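You operate a simulated robot arm through the tools that you are given. There is no shell and no other tool.

Carry out the task below with a simulated robot arm. There is one attempt and no reset: what you move stays moved.

## Task
Swap the empty glue jar for the full yellow one.
Fine: draw the orange cover out, stand the empty one on the side ledge, push the full one home, push the cover back, then set the yellow knob to the word on the new jar. Set down upright: empty white glue jar.

Only the result counts: the job must be done as asked and must still hold three seconds after the hand-in. Knocking over, shifting, dropping, spilling or breaking anything else fails it. A push-on lid holds only when it is set on centred and level and pressed home; a screw cap is set on level and turned clockwise until tight.

## Robot
A 7-joint arm with a two-finger parallel gripper, fixed in place. Base frame: the origin is at the foot of the arm, x ahead of it, y to its left, z up. Units: mm, rad, N and s.
Its first joint turns from -2.601 to 2.601 rad. Payload 3.43 kg.
The TCP is the grasp point between the finger pads, 30 mm short of the fingertips. In the tool frame z runs along the fingers and y along their closing line. Largest opening 94 mm; finger width 28, thickness 10; the body of the gripper, 50 by 96 mm, starts 55 mm behind the TCP.
Orientation is that of the tool frame in the base frame, as a unit quaternion [x, y, z, w]. With the fingers straight down and closing along the base's y, the tool's x points along the base's -x, its y along +y and its z along -z.

## Interface
- The arm moves only by the tool arm_command. Its arguments are lists of equal length, an entry for each row: "dp": the shift along the base's x, y, z in units of 500 mm (1.0 is 500 mm), a list of three; "angular": the turn, a rotation vector about the base's x, y, z in units of 120 degrees (1.0 is 120 degrees), a list of three; "grip": the closure in counts, from 0 (fully open) to 255 (shut). In form: {"dp": [[tx, ty, tz], ...], "angular": [[wx, wy, wz], ...], "grip": [grip, ...]}. A call has 1 to 20 rows; each row is the pose to reach, as a shift and turn from the pose commanded when the call began. A call with a number of a shift or a turn outside -1 to 1 is refused whole. Each row takes 0.2 s and may step no farther than 50 mm and 0.15 rad from the row before; otherwise, or with a gripper value out of range, the whole call is refused. Where a pose cannot be reached the arm comes as near as it can. A force on the tool above 40 N (or 10 N above the force at the start of the call, whichever is more), or a blocked arm, ends the call early, and 0.2 s more pass. The fingers move at their own pace (about 45 mm/s each) and stop on an object; they squeeze with about 23 N. The grip force told is the motor's: it shows also when the fingers shut on nothing. Time passes only in rows, and 0.2 s behind the last, so rows that repeat a pose let the fingers close. The reply holds the time, the measured pose of the TCP, the force on the tool along the base axes, the opening and the grip force, in the units named above and with some noise, with the torque about the TCP (base axes, N m) and any sound that the robot's microphone picked up.
- Cameras (640 x 400 px; columns grow to the right, rows downward): "scene" is fixed at [220.3, -505.4, 1661.7]; the picture's right is [-1.00, -0.04, 0.00], its down [-0.03, 0.85, -0.53] and it looks along [0.02, -0.53, -0.85] (base axes); focal length 349 px, centre (320, 200). "wrist" rides on the gripper at [76, 14, -103] in the tool frame; the picture's right is [-0.18, 0.98, 0.00], its down [-0.75, -0.14, -0.64] and it looks along [-0.63, -0.12, 0.77] (tool axes); focal length 243 px, centre (320, 200). There is no depth. A picture from a camera that has moved, and an enlarged one, comes with that camera's place and axes in the base frame and with its lens. The place of the scene camera against the robot may be out by one fixed shift of up to 18 mm in any direction.
- get_image(camera): a new picture of that camera. The clock stands still meanwhile.
- zoom(camera, box): a new picture of the part [left, top, right, bottom] of that camera's present view, enlarged. The clock stands still meanwhile.
- finish_job(): hands the job in; it is judged then, once.

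Places have to be worked out from the pictures, the camera data and where the tool is seen. Open the gripper and draw the arm clear of the work before you hand the job in, unless the task says otherwise.

The tools are called after "Request:" by a JSON object that holds its "api" and its "payload". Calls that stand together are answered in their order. arm_command: Moves the arm, as the interface text tells. Its arguments: {"type":"object","properties":{"dp":{"type":"array"},"angular":{"type":"array"},"grip":{"type":"array"}},"required":["dp","angular","grip"]} The other tools are called the same way: get_image (camera) takes a picture; zoom (camera, box) takes an enlarged picture of a part of a camera's view; finish_job () hands the job in.

At the start:

```text
time: 0.0
eef_pos: [-4.6, -987.7, 1229.5]
orientation: [0.0, 1.0, -0.001, 0.0]
ft_force: [-1.0, 0.4, -0.4]
ft_torque: [0.01, 0.0, -0.01]
opening: 94.1
gripper_force: 0.1
```

scene: 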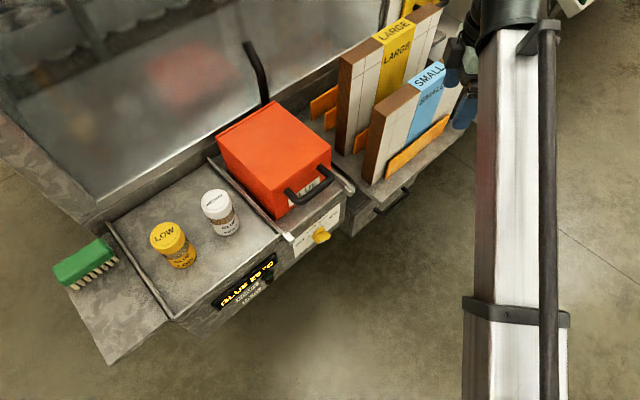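
wrist: 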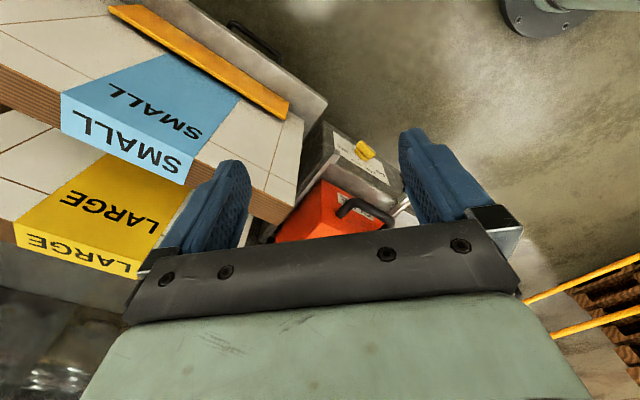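

The first pictures show a machine with an orange cover, a yellow and a white jar, a ledge and a yellow knob. I zoom in on the details before moving.

Request:
{"api": "zoom", "payload": {"camera": "scene", "box": [40, 160, 240, 360]}}

Request:
{"api": "zoom", "payload": {"camera": "scene", "box": [190, 80, 370, 260]}}

Request:
{"api": "zoom", "payload": {"camera": "scene", "box": [200, 200, 360, 320]}}

Request:
{"api": "zoom", "payload": {"camera": "wrist", "box": [240, 100, 440, 260]}}

```text
2.00 times, centred on (140, 260) of scene
camera zoom: at [220.3, -505.4, 1661.7], right [-1.0, -0.04, 0.0], down [-0.03, 0.85, -0.53], along [0.02, -0.53, -0.85], focal length 698 px, centre (680, 80)
```

zoom: 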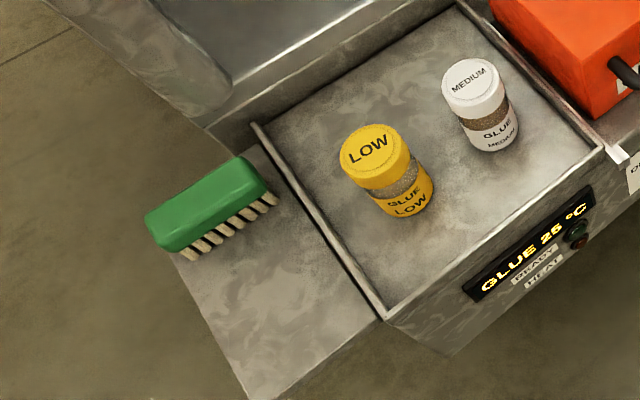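

```text
2.22 times, centred on (280, 170) of scene
camera zoom: at [220.3, -505.4, 1661.7], right [-1.0, -0.04, 0.0], down [-0.03, 0.85, -0.53], along [0.02, -0.53, -0.85], focal length 776 px, centre (409, 267)
```

zoom: 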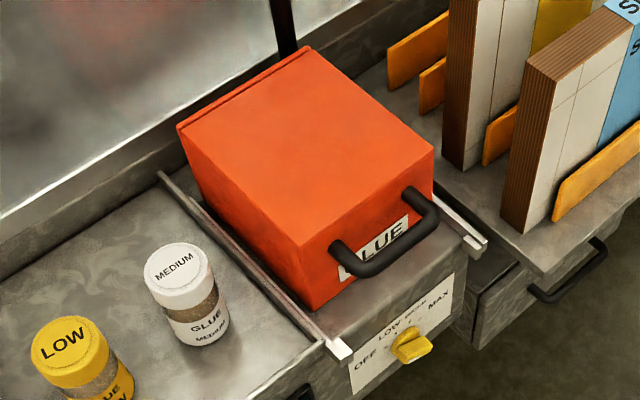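

```text
3.33 times, centred on (280, 260) of scene
camera zoom: at [220.3, -505.4, 1661.7], right [-1.0, -0.04, 0.0], down [-0.03, 0.85, -0.53], along [0.02, -0.53, -0.85], focal length 1164 px, centre (453, 0)
```

zoom: 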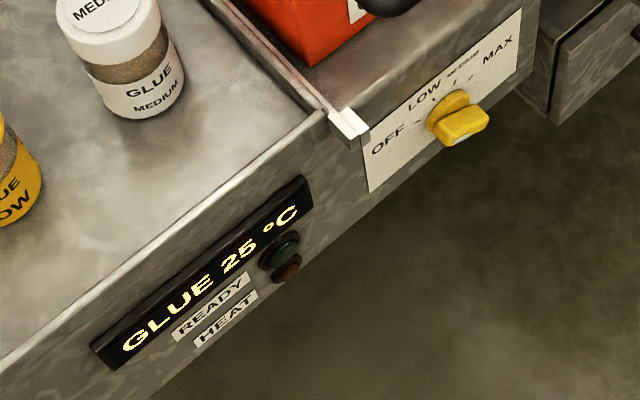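

```text
2.50 times, centred on (340, 180) of wrist
camera zoom: at [-81.7, -973.8, 1332.9], right [0.18, 0.98, 0.0], down [0.75, -0.14, 0.64], along [0.63, -0.12, -0.77], focal length 606 px, centre (270, 250)
```

zoom: 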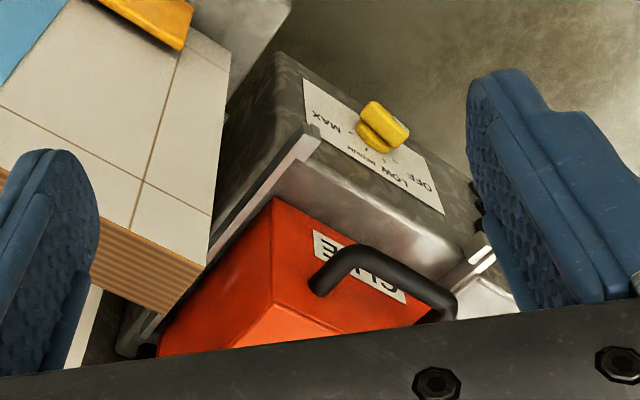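

The cover top triangulates to about z≈1040 and the knob to about z≈800. I move the hand toward +x at its present height to get closer wrist views of the jars and cover.

Request:
{"api": "arm_command", "payload": {"dp": [[0.054, 0.031, 0.007], [0.108, 0.063, 0.013], [0.162, 0.094, 0.02], [0.216, 0.125, 0.027], [0.27, 0.157, 0.033], [0.324, 0.188, 0.04], [0.324, 0.188, 0.04]], "angular": [[0, 0, 0], [0, 0, 0], [0, 0, 0], [0, 0, 0], [0, 0, 0], [0, 0, 0], [0, 0, 0]], "grip": [0, 0, 0, 0, 0, 0, 0]}}

Request:
{"api": "get_image", "payload": {"camera": "wrist"}}

Request:
{"api": "get_image", "payload": {"camera": "scene"}}

```text
time: 1.6
eef_pos: [158.2, -897.7, 1241.6]
orientation: [0.0, 1.0, -0.007, 0.001]
ft_force: [0.1, 0.2, -0.7]
ft_torque: [0.01, 0.0, 0.02]
opening: 93.7
gripper_force: 0.1
out of reach, approached as far as the arm can: row 5, 6, 7
```

```text
taken
camera wrist: at [80.6, -883.1, 1344.1], right [0.18, 0.98, -0.01], down [0.75, -0.13, 0.65], along [0.63, -0.13, -0.76], focal length 243 px, centre (320, 200)
```

wrist: 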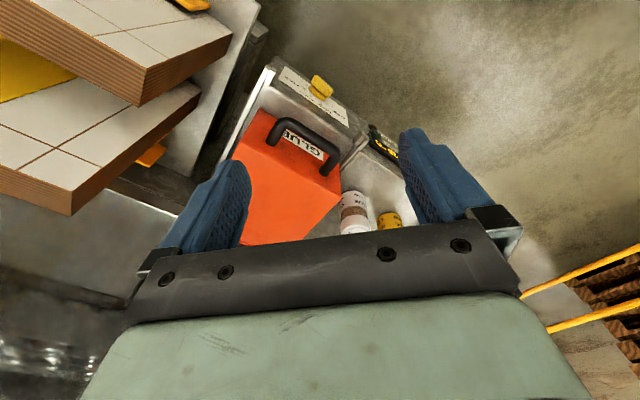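

```text
taken
```

scene: 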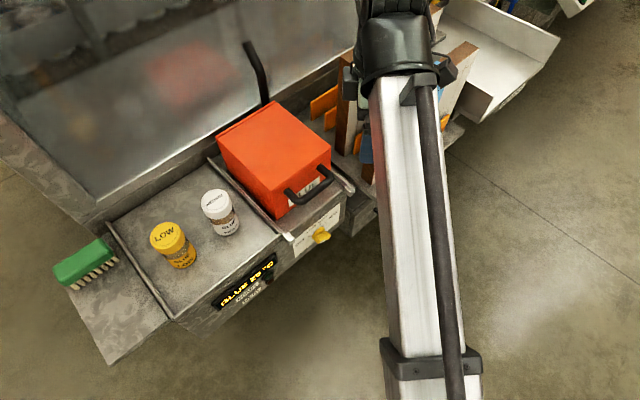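

I zoom in on the new view to triangulate the knob, handle and jars.

Request:
{"api": "zoom", "payload": {"camera": "wrist", "box": [230, 60, 350, 180]}}

Request:
{"api": "zoom", "payload": {"camera": "wrist", "box": [310, 120, 430, 240]}}

```text
3.33 times, centred on (290, 120) of wrist
camera zoom: at [80.6, -883.1, 1344.1], right [0.18, 0.98, -0.01], down [0.75, -0.13, 0.65], along [0.63, -0.13, -0.76], focal length 809 px, centre (420, 467)
```

zoom: 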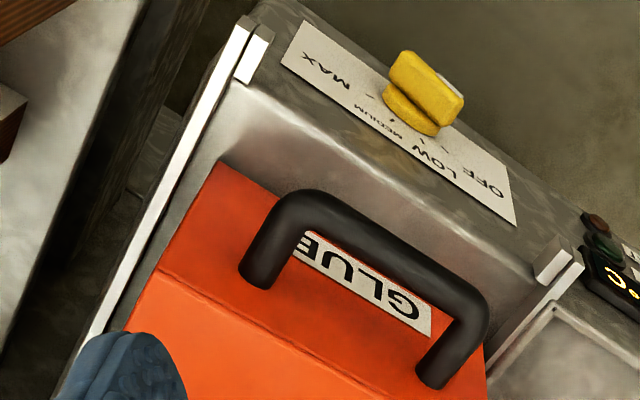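

```text
3.33 times, centred on (370, 180) of wrist
camera zoom: at [80.6, -883.1, 1344.1], right [0.18, 0.98, -0.01], down [0.75, -0.13, 0.65], along [0.63, -0.13, -0.76], focal length 809 px, centre (153, 267)
```

zoom: 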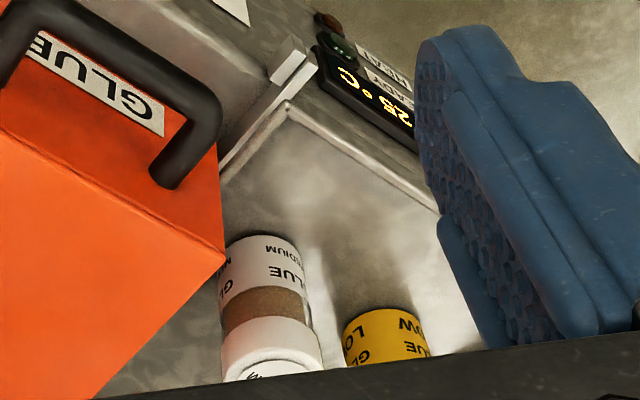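

The machine is yawed about 42°, with its front normal roughly (-0.66, 0.75). I move nearer the base, lower, and turn the hand about -37° so the wrist camera faces the machine front.

Request:
{"api": "arm_command", "payload": {"dp": [[0.01, 0.05, -0.035], [0.02, 0.1, -0.07], [0.03, 0.15, -0.105], [0.04, 0.2, -0.14], [0.05, 0.25, -0.175], [0.06, 0.302, -0.21], [0.06, 0.302, -0.21]], "angular": [[0, 0, -0.052], [0, 0, -0.103], [0, 0, -0.155], [0, 0, -0.207], [0, 0, -0.258], [0, 0, -0.31], [0, 0, -0.31]], "grip": [0, 0, 0, 0, 0, 0, 0]}}

Request:
{"api": "get_image", "payload": {"camera": "wrist"}}

```text
time: 3.2
eef_pos: [189.3, -746.6, 1135.8]
orientation: [0.321, 0.947, 0.0, 0.0]
ft_force: [-0.3, 0.6, -0.7]
ft_torque: [-0.05, 0.0, 0.01]
opening: 94.1
gripper_force: 0.1
```

```text
taken
camera wrist: at [135.5, -689.3, 1239.6], right [0.74, 0.67, 0.0], down [0.51, -0.57, 0.64], along [0.43, -0.48, -0.77], focal length 243 px, centre (320, 200)
```

wrist: 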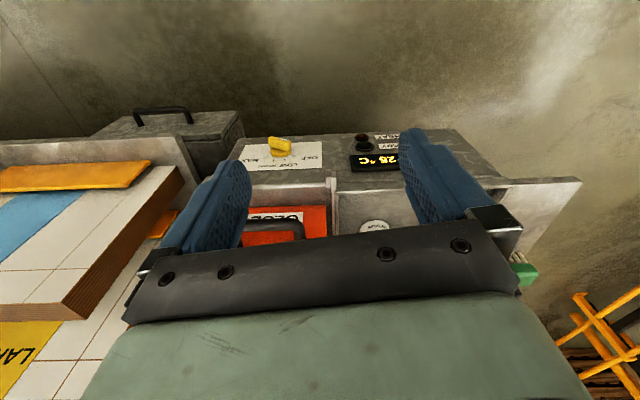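

The view is now square to the machine. I move about 150 mm inward, over the cover and jars, to see them past the fingers.

Request:
{"api": "arm_command", "payload": {"dp": [[0.04, -0.044, 0.0], [0.08, -0.089, 0.0], [0.12, -0.133, 0.0], [0.16, -0.178, 0.0], [0.2, -0.222, 0.0], [0.2, -0.222, 0.0]], "angular": [[0, 0, 0], [0, 0, 0], [0, 0, 0], [0, 0, 0], [0, 0, 0], [0, 0, 0]], "grip": [0, 0, 0, 0, 0, 0]}}

Request:
{"api": "get_image", "payload": {"camera": "wrist"}}

Request:
{"api": "zoom", "payload": {"camera": "wrist", "box": [200, 50, 440, 230]}}

```text
time: 4.6
eef_pos: [287.4, -858.1, 1135.6]
orientation: [0.319, 0.948, 0.0, 0.0]
ft_force: [0.1, -0.4, 0.1]
ft_torque: [-0.05, 0.02, 0.03]
opening: 93.8
gripper_force: 0.1
```

```text
taken
camera wrist: at [234.6, -801.1, 1238.5], right [0.74, 0.67, 0.0], down [0.51, -0.57, 0.64], along [0.43, -0.48, -0.77], focal length 243 px, centre (320, 200)
```

wrist: 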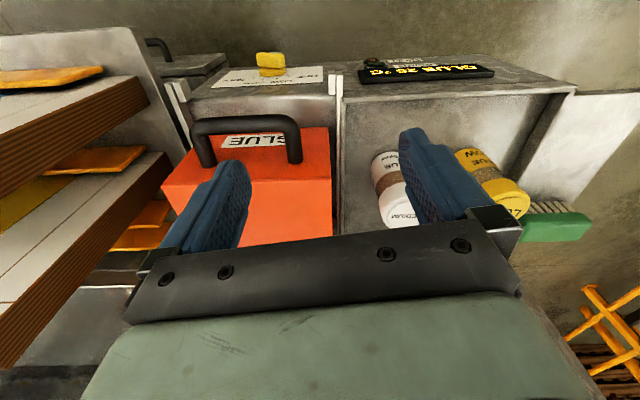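

```text
2.22 times, centred on (320, 140) of wrist
camera zoom: at [234.6, -801.1, 1238.5], right [0.74, 0.67, 0.0], down [0.51, -0.57, 0.64], along [0.43, -0.48, -0.77], focal length 539 px, centre (320, 333)
```

zoom: 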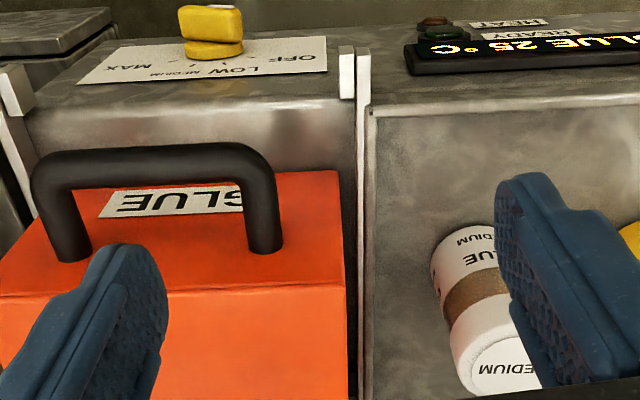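

The knob triangulates to about (233, -918, 791). I step back 90 mm along the machine normal for a second zoomed view to triangulate the handle, the rails and the front face.

Request:
{"api": "arm_command", "payload": {"dp": [[-0.04, 0.044, 0.0], [-0.08, 0.089, 0.0], [-0.121, 0.133, 0.0], [-0.121, 0.133, 0.0]], "angular": [[0, 0, 0], [0, 0, 0], [0, 0, 0], [0, 0, 0]], "grip": [0, 0, 0, 0]}}

Request:
{"api": "zoom", "payload": {"camera": "wrist", "box": [200, 80, 440, 230]}}

```text
time: 5.6
eef_pos: [226.6, -790.8, 1135.0]
orientation: [0.318, 0.948, 0.0, 0.0]
ft_force: [-0.7, -0.3, 0.5]
ft_torque: [-0.04, 0.0, -0.01]
opening: 93.8
gripper_force: 0.0
```

```text
2.67 times, centred on (320, 155) of wrist
camera zoom: at [174.1, -733.8, 1238.6], right [0.74, 0.67, 0.0], down [0.52, -0.57, 0.64], along [0.43, -0.48, -0.77], focal length 647 px, centre (320, 320)
```

zoom: 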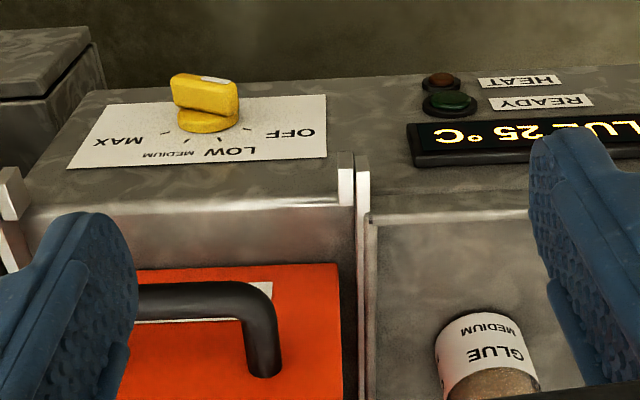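

Front face is at f≈853, handle bar at about z=996 and f=850, cover front at f≈893, in machine axes l=(0.739, 0.674) and f=(0.674, -0.739). Next I move sideways along l to view the jars and ledge.

Request:
{"api": "arm_command", "payload": {"dp": [[0.08, 0.01, 0.0], [0.16, 0.02, 0.0], [0.24, 0.03, 0.0], [0.314, 0.042, 0.0], [0.314, 0.042, 0.0]], "angular": [[0, 0, 0], [0, 0, 0], [0, 0, 0], [0, 0, 0], [0, 0, 0]], "grip": [0, 0, 0, 0, 0]}}

Request:
{"api": "get_image", "payload": {"camera": "wrist"}}

Request:
{"api": "zoom", "payload": {"camera": "wrist", "box": [200, 50, 440, 230]}}

```text
time: 6.8
eef_pos: [384.5, -769.3, 1136.0]
orientation: [0.319, 0.948, 0.0, -0.001]
ft_force: [0.2, 0.0, -0.5]
ft_torque: [-0.01, -0.03, 0.02]
opening: 94.1
gripper_force: 0.1
```

```text
taken
camera wrist: at [332.2, -713.4, 1239.3], right [0.74, 0.67, 0.0], down [0.51, -0.57, 0.64], along [0.43, -0.48, -0.77], focal length 243 px, centre (320, 200)
```

wrist: 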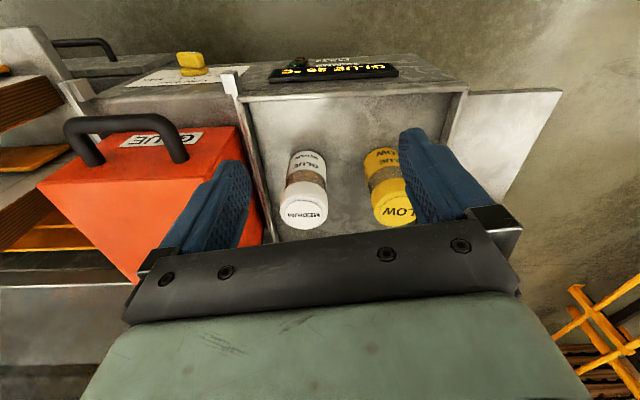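

```text
2.22 times, centred on (320, 140) of wrist
camera zoom: at [332.2, -713.4, 1239.3], right [0.74, 0.67, 0.0], down [0.51, -0.57, 0.64], along [0.43, -0.48, -0.77], focal length 539 px, centre (320, 333)
```

zoom: 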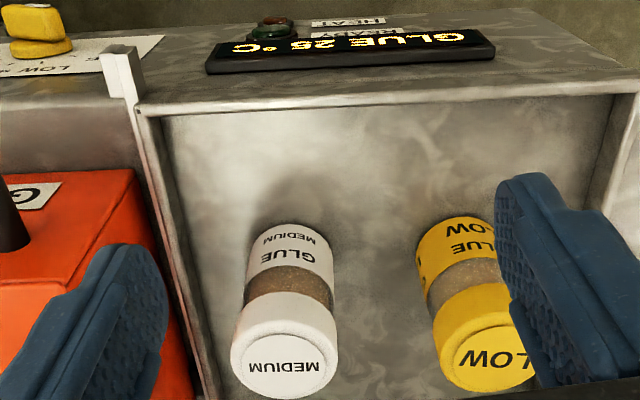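

Jar lids are near z≈1004: yellow LOW at about (553, -802) and white MEDIUM at about (468, -893). Now I turn the hand about -100° so the fingers close along the pull direction, and hover above the cover handle with the fingers part closed.

Request:
{"api": "arm_command", "payload": {"dp": [[-0.02, -0.0225, -0.006], [-0.04, -0.045, -0.011], [-0.06, -0.0674, -0.017], [-0.08, -0.09, -0.023], [-0.099, -0.112, -0.029], [-0.119, -0.135, -0.034], [-0.139, -0.157, -0.04], [-0.159, -0.18, -0.046], [-0.179, -0.202, -0.051], [-0.199, -0.225, -0.057], [-0.219, -0.247, -0.063], [-0.239, -0.27, -0.069], [-0.258, -0.292, -0.074], [-0.278, -0.315, -0.08], [-0.278, -0.315, -0.08]], "angular": [[0, 0, -0.06], [0, 0, -0.12], [0, 0, -0.179], [0, 0, -0.239], [0, 0, -0.299], [0, 0, -0.359], [0, 0, -0.419], [0, 0, -0.478], [0, 0, -0.538], [0, 0, -0.598], [0, 0, -0.658], [0, 0, -0.718], [0, 0, -0.777], [0, 0, -0.837], [0, 0, -0.837]], "grip": [136, 136, 136, 136, 136, 136, 136, 136, 136, 136, 136, 136, 136, 136, 136]}}

Request:
{"api": "get_image", "payload": {"camera": "wrist"}}

Request:
{"api": "get_image", "payload": {"camera": "scene"}}

```text
time: 10.0
eef_pos: [243.6, -926.5, 1095.6]
orientation: [0.933, 0.36, 0.001, 0.0]
ft_force: [0.2, 0.7, 0.4]
ft_torque: [-0.02, -0.01, 0.02]
opening: 43.9
gripper_force: 0.1
```

```text
taken
camera wrist: at [310.2, -887.7, 1199.2], right [0.52, -0.85, 0.0], down [-0.65, -0.4, 0.64], along [-0.55, -0.34, -0.77], focal length 243 px, centre (320, 200)
```

wrist: 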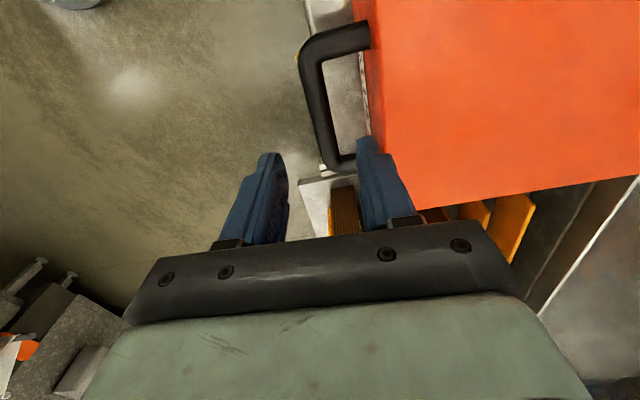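

```text
taken
```

scene: 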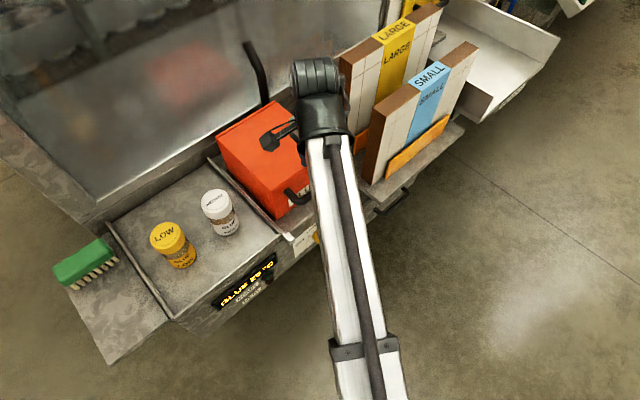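

The bar lies centred below the TCP (within about 2 mm), with the inner finger clear of the cover front. I lower about 96 mm around the bar.

Request:
{"api": "arm_command", "payload": {"dp": [[0, 0, -0.04], [0, 0, -0.08], [0, 0, -0.12], [0, 0, -0.16], [0, 0, -0.19], [0, 0, -0.19]], "angular": [[0, 0, 0], [0, 0, 0], [0, 0, 0], [0, 0, 0], [0, 0, 0], [0, 0, 0]], "grip": [136, 136, 136, 136, 136, 136]}}

Request:
{"api": "get_image", "payload": {"camera": "wrist"}}

```text
time: 11.4
eef_pos: [243.4, -927.7, 1001.2]
orientation: [0.933, 0.361, 0.0, 0.0]
ft_force: [-0.7, 0.1, 0.1]
ft_torque: [0.03, 0.03, 0.02]
opening: 43.8
gripper_force: 0.1
```

```text
taken
camera wrist: at [309.9, -887.5, 1104.2], right [0.53, -0.85, 0.0], down [-0.65, -0.4, 0.64], along [-0.55, -0.34, -0.77], focal length 243 px, centre (320, 200)
```

wrist: 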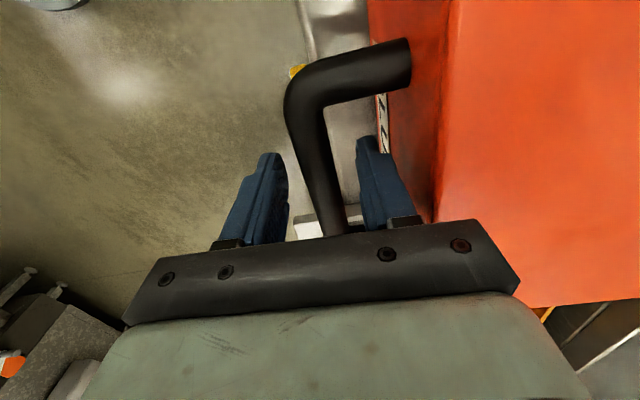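

The bar is between the fingers, so I close on it.

Request:
{"api": "arm_command", "payload": {"dp": [[0, 0, 0], [0, 0, 0], [0, 0, 0], [0, 0, 0], [0, 0, 0]], "angular": [[0, 0, 0], [0, 0, 0], [0, 0, 0], [0, 0, 0], [0, 0, 0]], "grip": [255, 255, 255, 255, 255]}}

Request:
{"api": "get_image", "payload": {"camera": "wrist"}}

```text
time: 12.6
eef_pos: [244.6, -928.3, 1000.1]
orientation: [0.932, 0.362, 0.0, 0.0]
ft_force: [1.5, -5.1, -0.5]
ft_torque: [-0.09, 0.03, 1.21]
opening: 21.2
gripper_force: 44.9
```

```text
taken
camera wrist: at [310.0, -887.7, 1104.3], right [0.53, -0.85, 0.0], down [-0.65, -0.4, 0.64], along [-0.55, -0.34, -0.77], focal length 243 px, centre (320, 200)
```

wrist: 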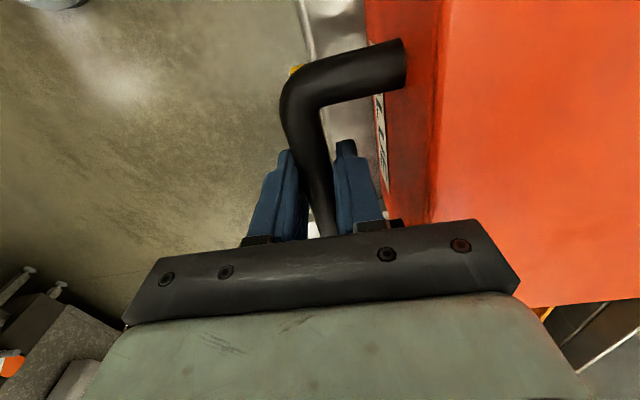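

The reading shows +1.2 Nm about z, and the label edges in earlier views suggest the machine yaw is 45° rather than 42.4°. I turn the grip +2.65° and pull 60 mm along (-0.707, 0.707).

Request:
{"api": "arm_command", "payload": {"dp": [[0, 0, 0], [-0.0141, 0.0141, 0], [-0.0283, 0.0283, 0], [-0.0424, 0.0424, 0], [-0.0566, 0.0566, 0], [-0.0707, 0.0707, 0], [-0.0849, 0.0849, 0], [-0.0849, 0.0849, 0]], "angular": [[0, 0, 0.0221], [0, 0, 0.0221], [0, 0, 0.0221], [0, 0, 0.0221], [0, 0, 0.0221], [0, 0, 0.0221], [0, 0, 0.0221], [0, 0, 0.0221]], "grip": [255, 255, 255, 255, 255, 255, 255, 255]}}

Request:
{"api": "get_image", "payload": {"camera": "scene"}}

Request:
{"api": "get_image", "payload": {"camera": "wrist"}}

```text
time: 14.4
eef_pos: [202.1, -884.2, 1002.3]
orientation: [0.924, 0.383, -0.001, 0.0]
ft_force: [-6.6, -8.5, 23.1]
ft_torque: [-0.09, 0.03, -0.61]
opening: 19.8
gripper_force: 44.8
```

```text
taken
```

scene: 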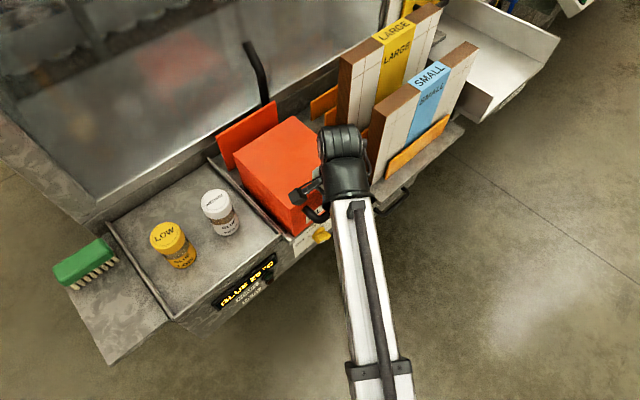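

```text
taken
camera wrist: at [265.3, -841.8, 1105.2], right [0.56, -0.83, 0.0], down [-0.63, -0.43, 0.64], along [-0.53, -0.36, -0.77], focal length 243 px, centre (320, 200)
```

wrist: 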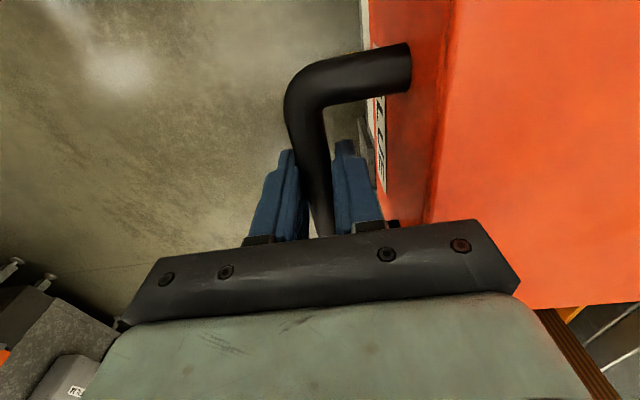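

The cover has slid about 60 mm, leaving an upright orange back plate in place. There is 23 N upward on the tool, so I relax the grip pose slightly upward and sideways before pulling on.

Request:
{"api": "arm_command", "payload": {"dp": [[-0.0014, -0.0014, 0.003], [-0.0014, -0.0014, 0.003], [-0.0014, -0.0014, 0.003]], "angular": [[0, 0, 0], [0, 0, 0], [0, 0, 0]], "grip": [255, 255, 255]}}

Request:
{"api": "zoom", "payload": {"camera": "scene", "box": [190, 80, 350, 240]}}

```text
time: 15.2
eef_pos: [201.8, -885.9, 1003.3]
orientation: [0.924, 0.383, 0.0, 0.0]
ft_force: [-3.3, -2.2, 7.8]
ft_torque: [-0.03, 0.0, -1.02]
opening: 19.4
gripper_force: 45.1
```

```text
2.50 times, centred on (270, 160) of scene
camera zoom: at [220.3, -505.4, 1661.7], right [-1.0, -0.04, 0.0], down [-0.03, 0.85, -0.53], along [0.02, -0.53, -0.85], focal length 873 px, centre (445, 300)
```

zoom: 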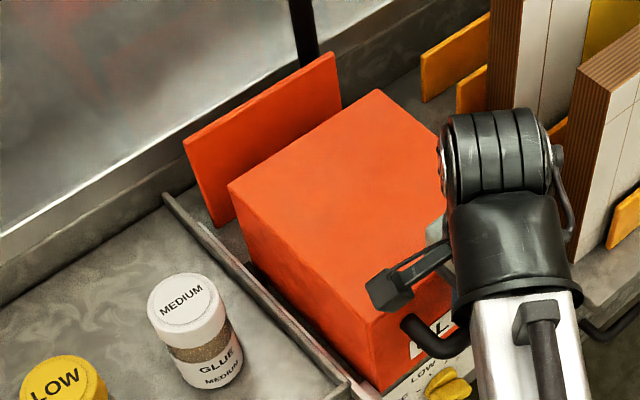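

Raising eased the load to 8 N, so the cover rises slightly as it slides. I trim the yaw by -1° and pull another 50 mm with a small upward allowance.

Request:
{"api": "arm_command", "payload": {"dp": [[0, 0, 0.001], [-0.0141, 0.0141, 0.001], [-0.0283, 0.0283, 0.0015], [-0.0424, 0.0424, 0.002], [-0.0566, 0.0566, 0.002], [-0.0707, 0.0707, 0.003], [-0.0707, 0.0707, 0.003]], "angular": [[0, 0, -0.0083], [0, 0, -0.0083], [0, 0, -0.0083], [0, 0, -0.0083], [0, 0, -0.0083], [0, 0, -0.0083], [0, 0, -0.0083]], "grip": [255, 255, 255, 255, 255, 255, 255]}}

Request:
{"api": "zoom", "payload": {"camera": "scene", "box": [190, 80, 350, 240]}}

```text
time: 16.8
eef_pos: [166.7, -849.5, 1003.8]
orientation: [0.927, 0.375, 0.0, -0.001]
ft_force: [4.1, 3.8, 3.6]
ft_torque: [-0.06, 0.01, 0.37]
opening: 17.8
gripper_force: 44.3
```

```text
2.50 times, centred on (270, 160) of scene
camera zoom: at [220.3, -505.4, 1661.7], right [-1.0, -0.04, 0.0], down [-0.03, 0.85, -0.53], along [0.02, -0.53, -0.85], focal length 873 px, centre (445, 300)
```

zoom: 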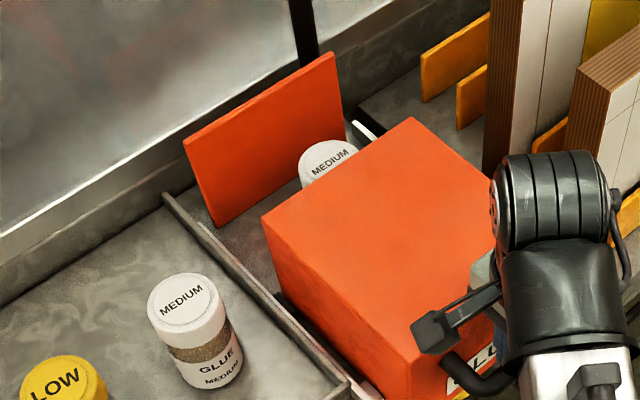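

The empty white jar shows behind the cover after 110 mm of pull, and forces are low. I continue 40 mm.

Request:
{"api": "arm_command", "payload": {"dp": [[-0.0141, 0.0143, 0.0], [-0.0281, 0.0285, 0.0], [-0.0421, 0.0428, 0.0], [-0.0561, 0.057, 0.0], [-0.0561, 0.057, 0.0]], "angular": [[0, 0, 0], [0, 0, 0], [0, 0, 0], [0, 0, 0], [0, 0, 0]], "grip": [255, 255, 255, 255, 255]}}

Request:
{"api": "zoom", "payload": {"camera": "scene", "box": [190, 80, 350, 240]}}

Request:
{"api": "get_image", "payload": {"camera": "scene"}}

```text
time: 18.0
eef_pos: [138.4, -821.8, 1004.1]
orientation: [0.927, 0.375, 0.0, 0.0]
ft_force: [5.3, 3.8, -3.2]
ft_torque: [0.11, -0.09, 0.32]
opening: 17.9
gripper_force: 45.3
```

```text
2.50 times, centred on (270, 160) of scene
camera zoom: at [220.3, -505.4, 1661.7], right [-1.0, -0.04, 0.0], down [-0.03, 0.85, -0.53], along [0.02, -0.53, -0.85], focal length 873 px, centre (445, 300)
```

zoom: 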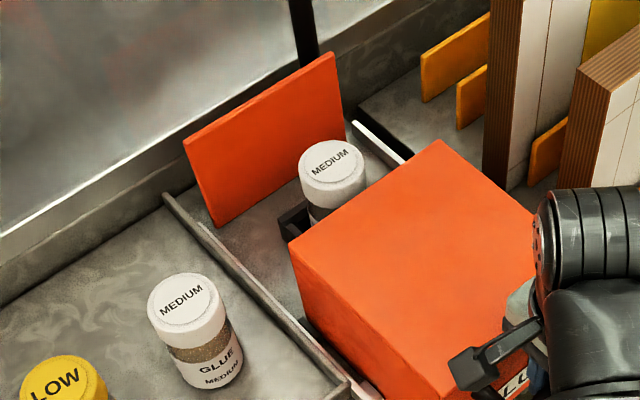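

```text
taken
```

scene: 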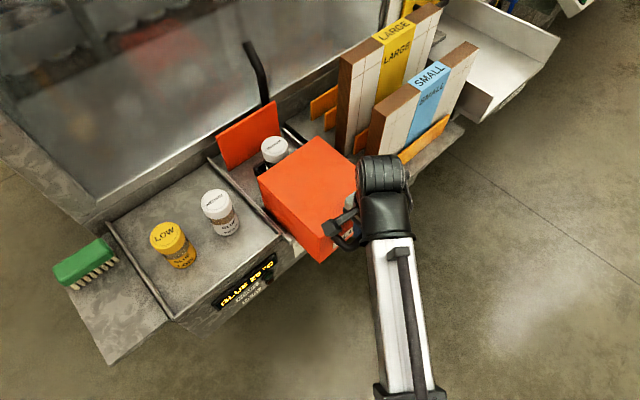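

The jar sits in a black holder, the cover's back edge clears it by about 30 mm, and the cover's centre is near the rail ends. Before pulling or releasing further I test support by commanding 1.5 mm down and reading Fz.

Request:
{"api": "arm_command", "payload": {"dp": [[0, 0, -0.0015], [0, 0, -0.003], [0, 0, -0.003]], "angular": [[0, 0, 0], [0, 0, 0], [0, 0, 0]], "grip": [255, 255, 255]}}

```text
time: 18.8
eef_pos: [138.4, -821.2, 1004.6]
orientation: [0.927, 0.375, 0.0, 0.001]
ft_force: [6.9, 5.0, 18.0]
ft_torque: [0.56, -0.57, 0.23]
opening: 17.9
gripper_force: 45.3
```

Fz rose to +18 N, so the cover is captive on its rails and won't tip. I restore the height and pull another 30 mm for clearance.

Request:
{"api": "arm_command", "payload": {"dp": [[0, 0, 0.003], [-0.0139, 0.0144, 0.003], [-0.0278, 0.0288, 0.003], [-0.0417, 0.0432, 0.003], [-0.0417, 0.0432, 0.003]], "angular": [[0, 0, 0], [0, 0, 0], [0, 0, 0], [0, 0, 0], [0, 0, 0]], "grip": [255, 255, 255, 255, 255]}}

Request:
{"api": "zoom", "payload": {"camera": "scene", "box": [190, 80, 350, 240]}}

```text
time: 20.0
eef_pos: [117.1, -800.4, 1003.0]
orientation: [0.927, 0.375, 0.0, 0.0]
ft_force: [1.8, 0.7, -1.8]
ft_torque: [-0.04, -0.03, 0.66]
opening: 18.0
gripper_force: 45.0
```

```text
2.50 times, centred on (270, 160) of scene
camera zoom: at [220.3, -505.4, 1661.7], right [-1.0, -0.04, 0.0], down [-0.03, 0.85, -0.53], along [0.02, -0.53, -0.85], focal length 873 px, centre (445, 300)
```

zoom: 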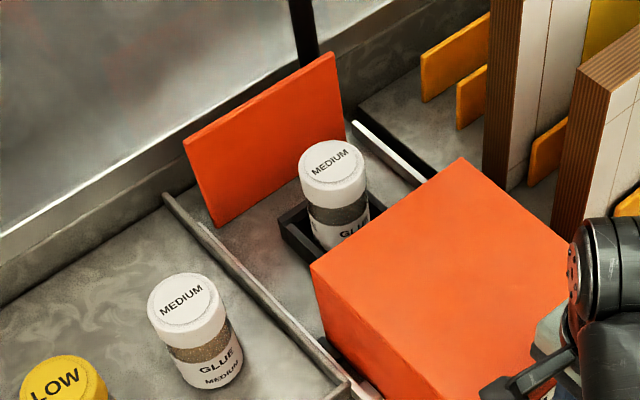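

The cover is now drawn 180 mm and the empty jar sits in a black holder. I release the handle, raise clear and then look with the wrist camera.

Request:
{"api": "arm_command", "payload": {"dp": [[0, 0, 0], [0, 0, 0], [0, 0, 0.02], [0, 0, 0.06], [0, 0, 0.14], [0, 0, 0.22], [0, 0, 0.28], [0, 0, 0.28]], "angular": [[0, 0, 0], [0, 0, 0], [0, 0, 0], [0, 0, 0], [0, 0, 0], [0, 0, 0], [0, 0, 0], [0, 0, 0]], "grip": [136, 136, 136, 136, 136, 136, 136, 136]}}

Request:
{"api": "get_image", "payload": {"camera": "wrist"}}

Request:
{"api": "get_image", "payload": {"camera": "scene"}}

```text
time: 21.8
eef_pos: [116.8, -799.4, 1144.2]
orientation: [0.927, 0.375, 0.0, -0.001]
ft_force: [-0.7, 0.8, -0.5]
ft_torque: [-0.04, 0.01, -0.01]
opening: 43.9
gripper_force: 0.1
```

```text
taken
camera wrist: at [180.9, -757.5, 1247.4], right [0.55, -0.83, 0.0], down [-0.64, -0.42, 0.64], along [-0.54, -0.35, -0.77], focal length 243 px, centre (320, 200)
```

wrist: 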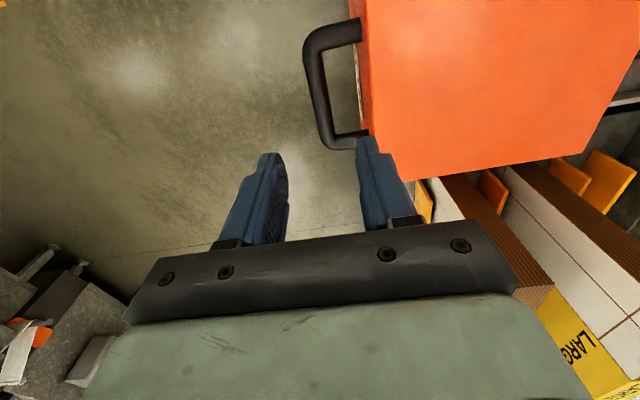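

```text
taken
```

scene: 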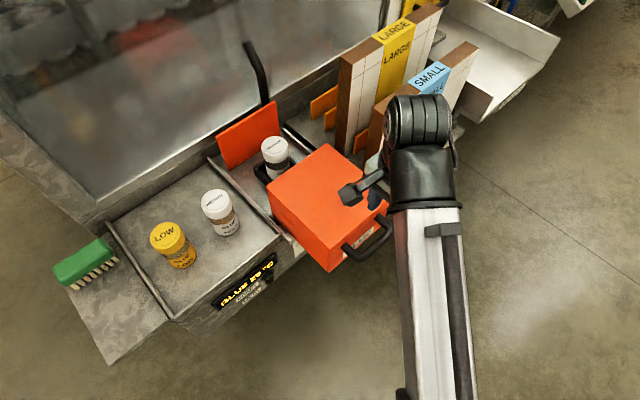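

I turn +90° so the fingers close along the machine's length, which is the jar grasp orientation. Moving inward above the drawn cover also tests the reach.

Request:
{"api": "arm_command", "payload": {"dp": [[0.024, -0.025, 0.002], [0.049, -0.05, 0.004], [0.073, -0.075, 0.005], [0.098, -0.1, 0.007], [0.122, -0.125, 0.009], [0.147, -0.15, 0.011], [0.171, -0.175, 0.012], [0.196, -0.2, 0.012], [0.22, -0.225, 0.012], [0.245, -0.25, 0.012], [0.27, -0.275, 0.012], [0.294, -0.3, 0.012], [0.294, -0.3, 0.012]], "angular": [[0, 0, 0.0625], [0, 0, 0.125], [0, 0, 0.1875], [0, 0, 0.25], [0, 0, 0.3125], [0, 0, 0.375], [0, 0, 0.4375], [0, 0, 0.5], [0, 0, 0.5625], [0, 0, 0.625], [0, 0, 0.6875], [0, 0, 0.75], [0, 0, 0.75]], "grip": [0, 0, 0, 0, 0, 0, 0, 0, 0, 0, 0, 0, 0]}}

Request:
{"api": "get_image", "payload": {"camera": "wrist"}}

Request:
{"api": "zoom", "payload": {"camera": "wrist", "box": [240, 110, 420, 230]}}

```text
time: 24.6
eef_pos: [264.7, -949.9, 1149.2]
orientation: [0.39, 0.921, 0.0, 0.0]
ft_force: [0.1, -0.7, 0.3]
ft_torque: [-0.03, -0.01, -0.01]
opening: 94.0
gripper_force: 0.0
```

```text
taken
camera wrist: at [221.6, -886.1, 1253.1], right [0.83, 0.55, 0.0], down [0.42, -0.64, 0.64], along [0.35, -0.54, -0.77], focal length 243 px, centre (320, 200)
```

wrist: 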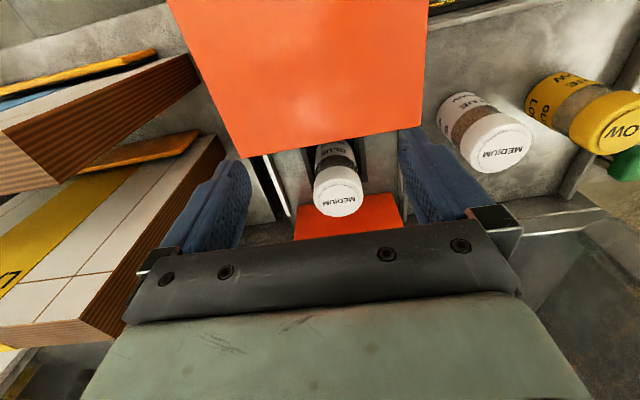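

```text
3.33 times, centred on (330, 170) of wrist
camera zoom: at [221.6, -886.1, 1253.1], right [0.83, 0.55, 0.0], down [0.42, -0.64, 0.64], along [0.35, -0.54, -0.77], focal length 809 px, centre (287, 300)
```

zoom: 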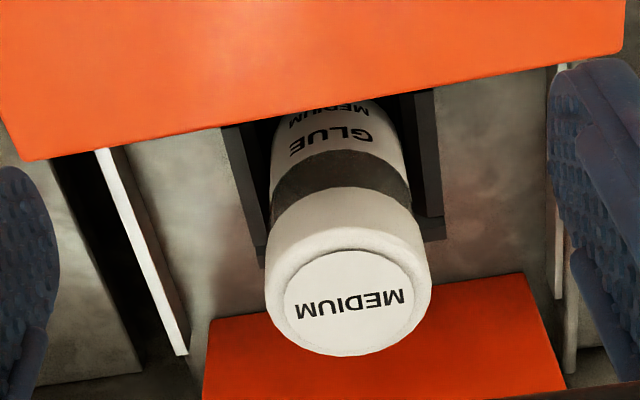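

The empty jar's lid triangulates to about (351, -1039, 1018), beyond tool-down reach, so the hand must be tilted. I flip it 180° in two stages so the camera points away from the cover when tilted.

Request:
{"api": "arm_command", "payload": {"dp": [[0, 0, 0], [0, 0, 0], [0, 0, 0], [0, 0, 0], [0, 0, 0], [0, 0, 0], [0, 0, 0], [0, 0, 0], [0, 0, 0], [0, 0, 0], [0, 0, 0], [0, 0, 0]], "angular": [[0, 0, -0.068], [0, 0, -0.136], [0, 0, -0.204], [0, 0, -0.273], [0, 0, -0.341], [0, 0, -0.409], [0, 0, -0.477], [0, 0, -0.545], [0, 0, -0.614], [0, 0, -0.682], [0, 0, -0.75], [0, 0, -0.75]], "grip": [0, 0, 0, 0, 0, 0, 0, 0, 0, 0, 0, 0]}}

Request:
{"api": "get_image", "payload": {"camera": "wrist"}}

```text
time: 27.2
eef_pos: [265.2, -950.9, 1149.8]
orientation: [0.927, 0.375, 0.0, 0.0]
ft_force: [-0.7, 0.4, 0.2]
ft_torque: [-0.01, -0.02, 0.01]
opening: 93.9
gripper_force: 0.2
```

```text
taken
camera wrist: at [329.0, -908.5, 1253.2], right [0.55, -0.84, 0.0], down [-0.64, -0.42, 0.64], along [-0.54, -0.35, -0.77], focal length 243 px, centre (320, 200)
```

wrist: 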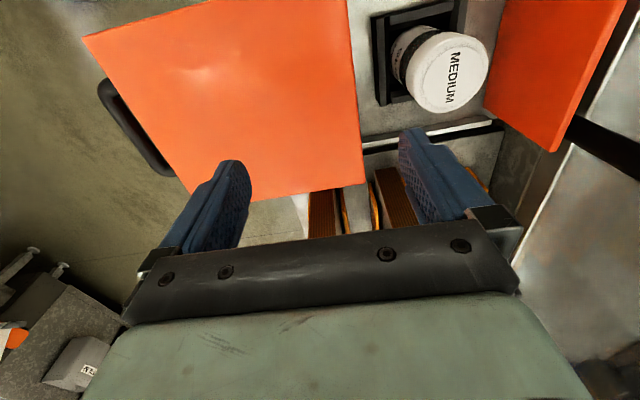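

Request:
{"api": "zoom", "payload": {"camera": "wrist", "box": [350, 0, 530, 135]}}

```text
2.96 times, centred on (440, 68) of wrist
camera zoom: at [329.0, -908.5, 1253.2], right [0.55, -0.84, 0.0], down [-0.64, -0.42, 0.64], along [-0.54, -0.35, -0.77], focal length 719 px, centre (-36, 593)
```

zoom: 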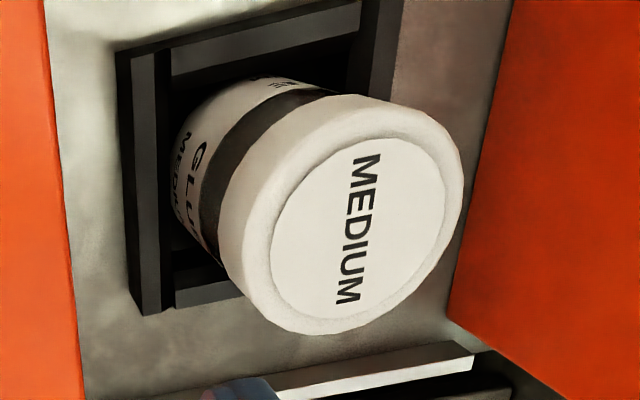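

The holder is a shallow square pocket, so the jar lifts straight up. I turn another -90° to complete the flip.

Request:
{"api": "arm_command", "payload": {"dp": [[0, 0, 0], [0, 0, 0], [0, 0, 0], [0, 0, 0], [0, 0, 0], [0, 0, 0], [0, 0, 0], [0, 0, 0], [0, 0, 0], [0, 0, 0], [0, 0, 0], [0, 0, 0]], "angular": [[0, 0, -0.068], [0, 0, -0.136], [0, 0, -0.204], [0, 0, -0.273], [0, 0, -0.341], [0, 0, -0.409], [0, 0, -0.477], [0, 0, -0.545], [0, 0, -0.614], [0, 0, -0.682], [0, 0, -0.75], [0, 0, -0.75]], "grip": [0, 0, 0, 0, 0, 0, 0, 0, 0, 0, 0, 0]}}

Request:
{"api": "get_image", "payload": {"camera": "wrist"}}

```text
time: 29.8
eef_pos: [264.0, -951.6, 1150.7]
orientation: [0.92, -0.391, -0.001, 0.0]
ft_force: [0.3, 0.4, -1.0]
ft_torque: [0.02, 0.02, -0.02]
opening: 93.8
gripper_force: 0.1
```

```text
taken
camera wrist: at [306.4, -1015.6, 1253.4], right [-0.84, -0.55, 0.0], down [-0.42, 0.64, 0.64], along [-0.35, 0.54, -0.77], focal length 243 px, centre (320, 200)
```

wrist: 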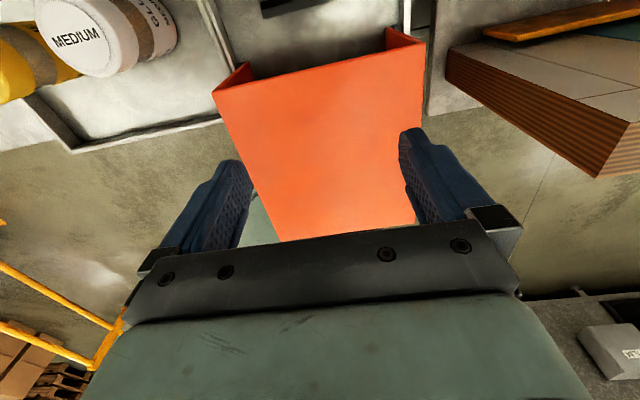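

The flip works. Now I tilt the tool 30° outward about the closing axis and move over the empty jar at a safe height.

Request:
{"api": "arm_command", "payload": {"dp": [[0.0, 0.0, 0.0], [0.0, 0.0, 0.0], [0.03, -0.03, -0.01], [0.06, -0.06, -0.02], [0.09, -0.09, -0.03], [0.12, -0.12, -0.05], [0.15, -0.15, -0.07], [0.172, -0.171, -0.08], [0.172, -0.171, -0.08]], "angular": [[-0.04, -0.039, 0], [-0.08, -0.077, 0], [-0.12, -0.116, 0], [-0.16, -0.155, 0], [-0.1798, -0.1737, 0], [-0.1798, -0.1737, 0], [-0.1798, -0.1737, 0], [-0.1798, -0.1737, 0], [-0.1798, -0.1737, 0]], "grip": [0, 0, 0, 0, 0, 0, 0, 0, 0]}}

Request:
{"api": "get_image", "payload": {"camera": "wrist"}}

Request:
{"api": "get_image", "payload": {"camera": "scene"}}

```text
time: 31.8
eef_pos: [349.9, -1037.5, 1110.2]
orientation: [0.889, -0.378, 0.238, 0.101]
ft_force: [-0.3, 1.3, 0.3]
ft_torque: [-0.04, -0.01, -0.01]
opening: 93.9
gripper_force: 0.1
```

```text
taken
camera wrist: at [349.7, -1057.9, 1238.3], right [-0.82, -0.57, -0.09], down [-0.57, 0.8, 0.18], along [-0.03, 0.2, -0.98], focal length 243 px, centre (320, 200)
```

wrist: 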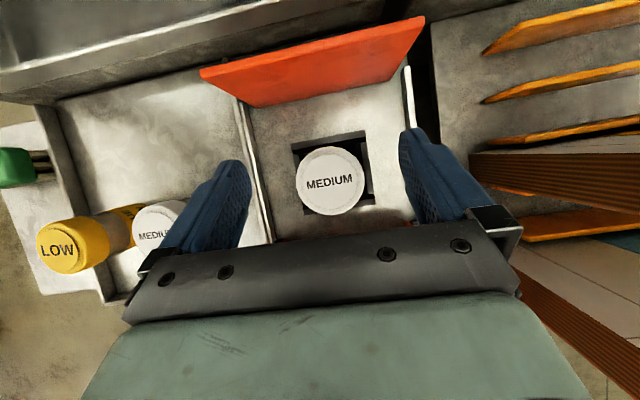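

```text
taken
```

scene: 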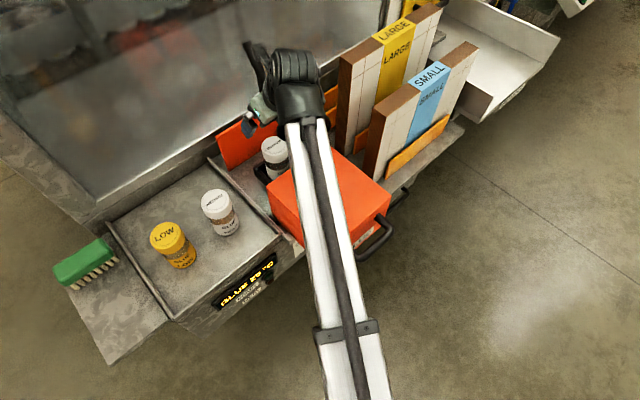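

The hand reaches with the 30° tilt, and this near-vertical view puts the jar axis at f≈984, so I shift 5 mm back. Then I lower to TCP z≈980 with the fingers astride the jar.

Request:
{"api": "arm_command", "payload": {"dp": [[-0.007, 0.0072, -0.03], [-0.007, 0.0072, -0.08], [-0.007, 0.0072, -0.13], [-0.007, 0.0072, -0.17], [-0.007, 0.0072, -0.2], [-0.007, 0.0072, -0.2]], "angular": [[0, 0, 0], [0, 0, 0], [0, 0, 0], [0, 0, 0], [0, 0, 0], [0, 0, 0]], "grip": [0, 0, 0, 0, 0, 0]}}

Request:
{"api": "get_image", "payload": {"camera": "wrist"}}

```text
time: 33.2
eef_pos: [345.8, -1032.9, 1009.8]
orientation: [0.889, -0.377, 0.238, 0.1]
ft_force: [0.0, -0.3, -0.3]
ft_torque: [-0.02, -0.03, -0.01]
opening: 93.8
gripper_force: 0.0
```

```text
taken
camera wrist: at [346.1, -1053.1, 1137.6], right [-0.82, -0.57, -0.09], down [-0.57, 0.8, 0.18], along [-0.03, 0.2, -0.98], focal length 243 px, centre (320, 200)
```

wrist: 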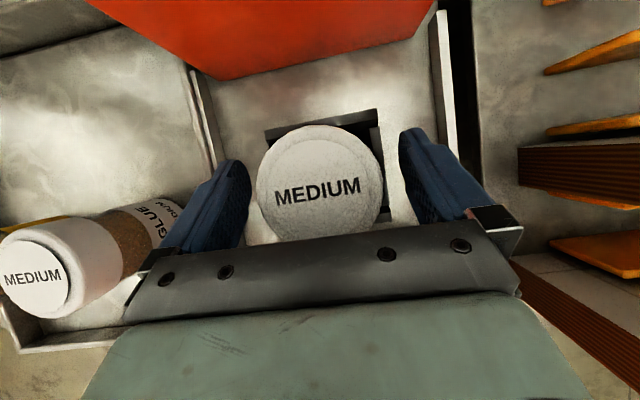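

The jar is centred between the fingers (l within 1 mm, f within 1 mm). I lower 25 mm more and close gently.

Request:
{"api": "arm_command", "payload": {"dp": [[0, 0, -0.02], [0, 0, -0.04], [0, 0, -0.05], [0, 0, -0.05], [0, 0, -0.05], [0, 0, -0.05], [0, 0, -0.05]], "angular": [[0, 0, 0], [0, 0, 0], [0, 0, 0], [0, 0, 0], [0, 0, 0], [0, 0, 0], [0, 0, 0]], "grip": [0, 0, 0, 255, 255, 255, 255]}}

Request:
{"api": "get_image", "payload": {"camera": "wrist"}}

```text
time: 34.8
eef_pos: [348.0, -1032.3, 984.7]
orientation: [0.889, -0.377, 0.239, 0.101]
ft_force: [0.9, -0.6, 1.0]
ft_torque: [0.0, -0.01, -0.01]
opening: 62.9
gripper_force: 22.6
```

```text
taken
camera wrist: at [346.5, -1053.2, 1112.5], right [-0.82, -0.57, -0.09], down [-0.57, 0.8, 0.18], along [-0.03, 0.2, -0.98], focal length 243 px, centre (320, 200)
```

wrist: 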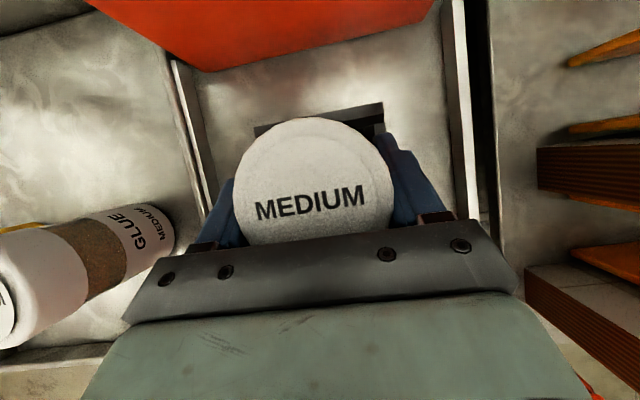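

The fingers hold the jar at 62.9 mm opening. I lift straight up, first slowly, to about TCP z=1115.

Request:
{"api": "arm_command", "payload": {"dp": [[0, 0, 0.01], [0, 0, 0.02], [0, 0, 0.04], [0, 0, 0.06], [0, 0, 0.1], [0, 0, 0.14], [0, 0, 0.18], [0, 0, 0.22], [0, 0, 0.26], [0, 0, 0.26]], "angular": [[0, 0, 0], [0, 0, 0], [0, 0, 0], [0, 0, 0], [0, 0, 0], [0, 0, 0], [0, 0, 0], [0, 0, 0], [0, 0, 0], [0, 0, 0]], "grip": [255, 255, 255, 255, 255, 255, 255, 255, 255, 255]}}

Request:
{"api": "get_image", "payload": {"camera": "wrist"}}

Request:
{"api": "get_image", "payload": {"camera": "scene"}}

```text
time: 37.0
eef_pos: [346.7, -1031.3, 1114.8]
orientation: [0.89, -0.377, 0.238, 0.1]
ft_force: [-0.2, -0.2, -1.1]
ft_torque: [-0.01, 0.02, -0.04]
opening: 63.1
gripper_force: 23.5
```

```text
taken
camera wrist: at [346.3, -1053.0, 1242.7], right [-0.82, -0.57, -0.09], down [-0.57, 0.8, 0.18], along [-0.03, 0.2, -0.98], focal length 243 px, centre (320, 200)
```

wrist: 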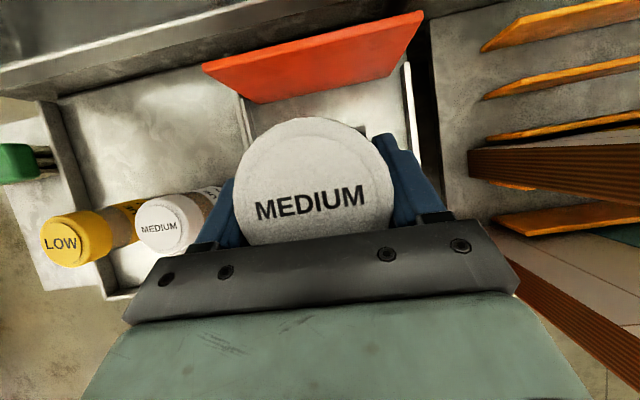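

```text
taken
```

scene: 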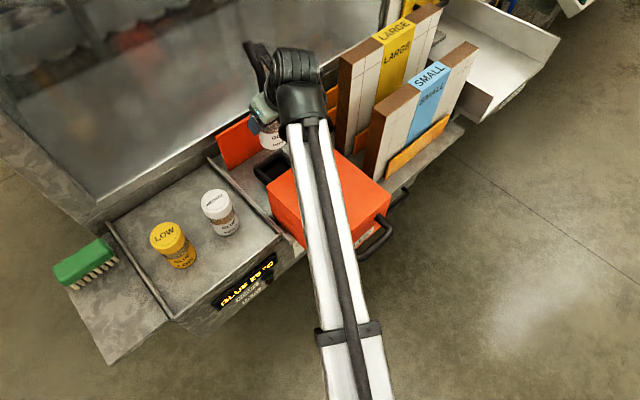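

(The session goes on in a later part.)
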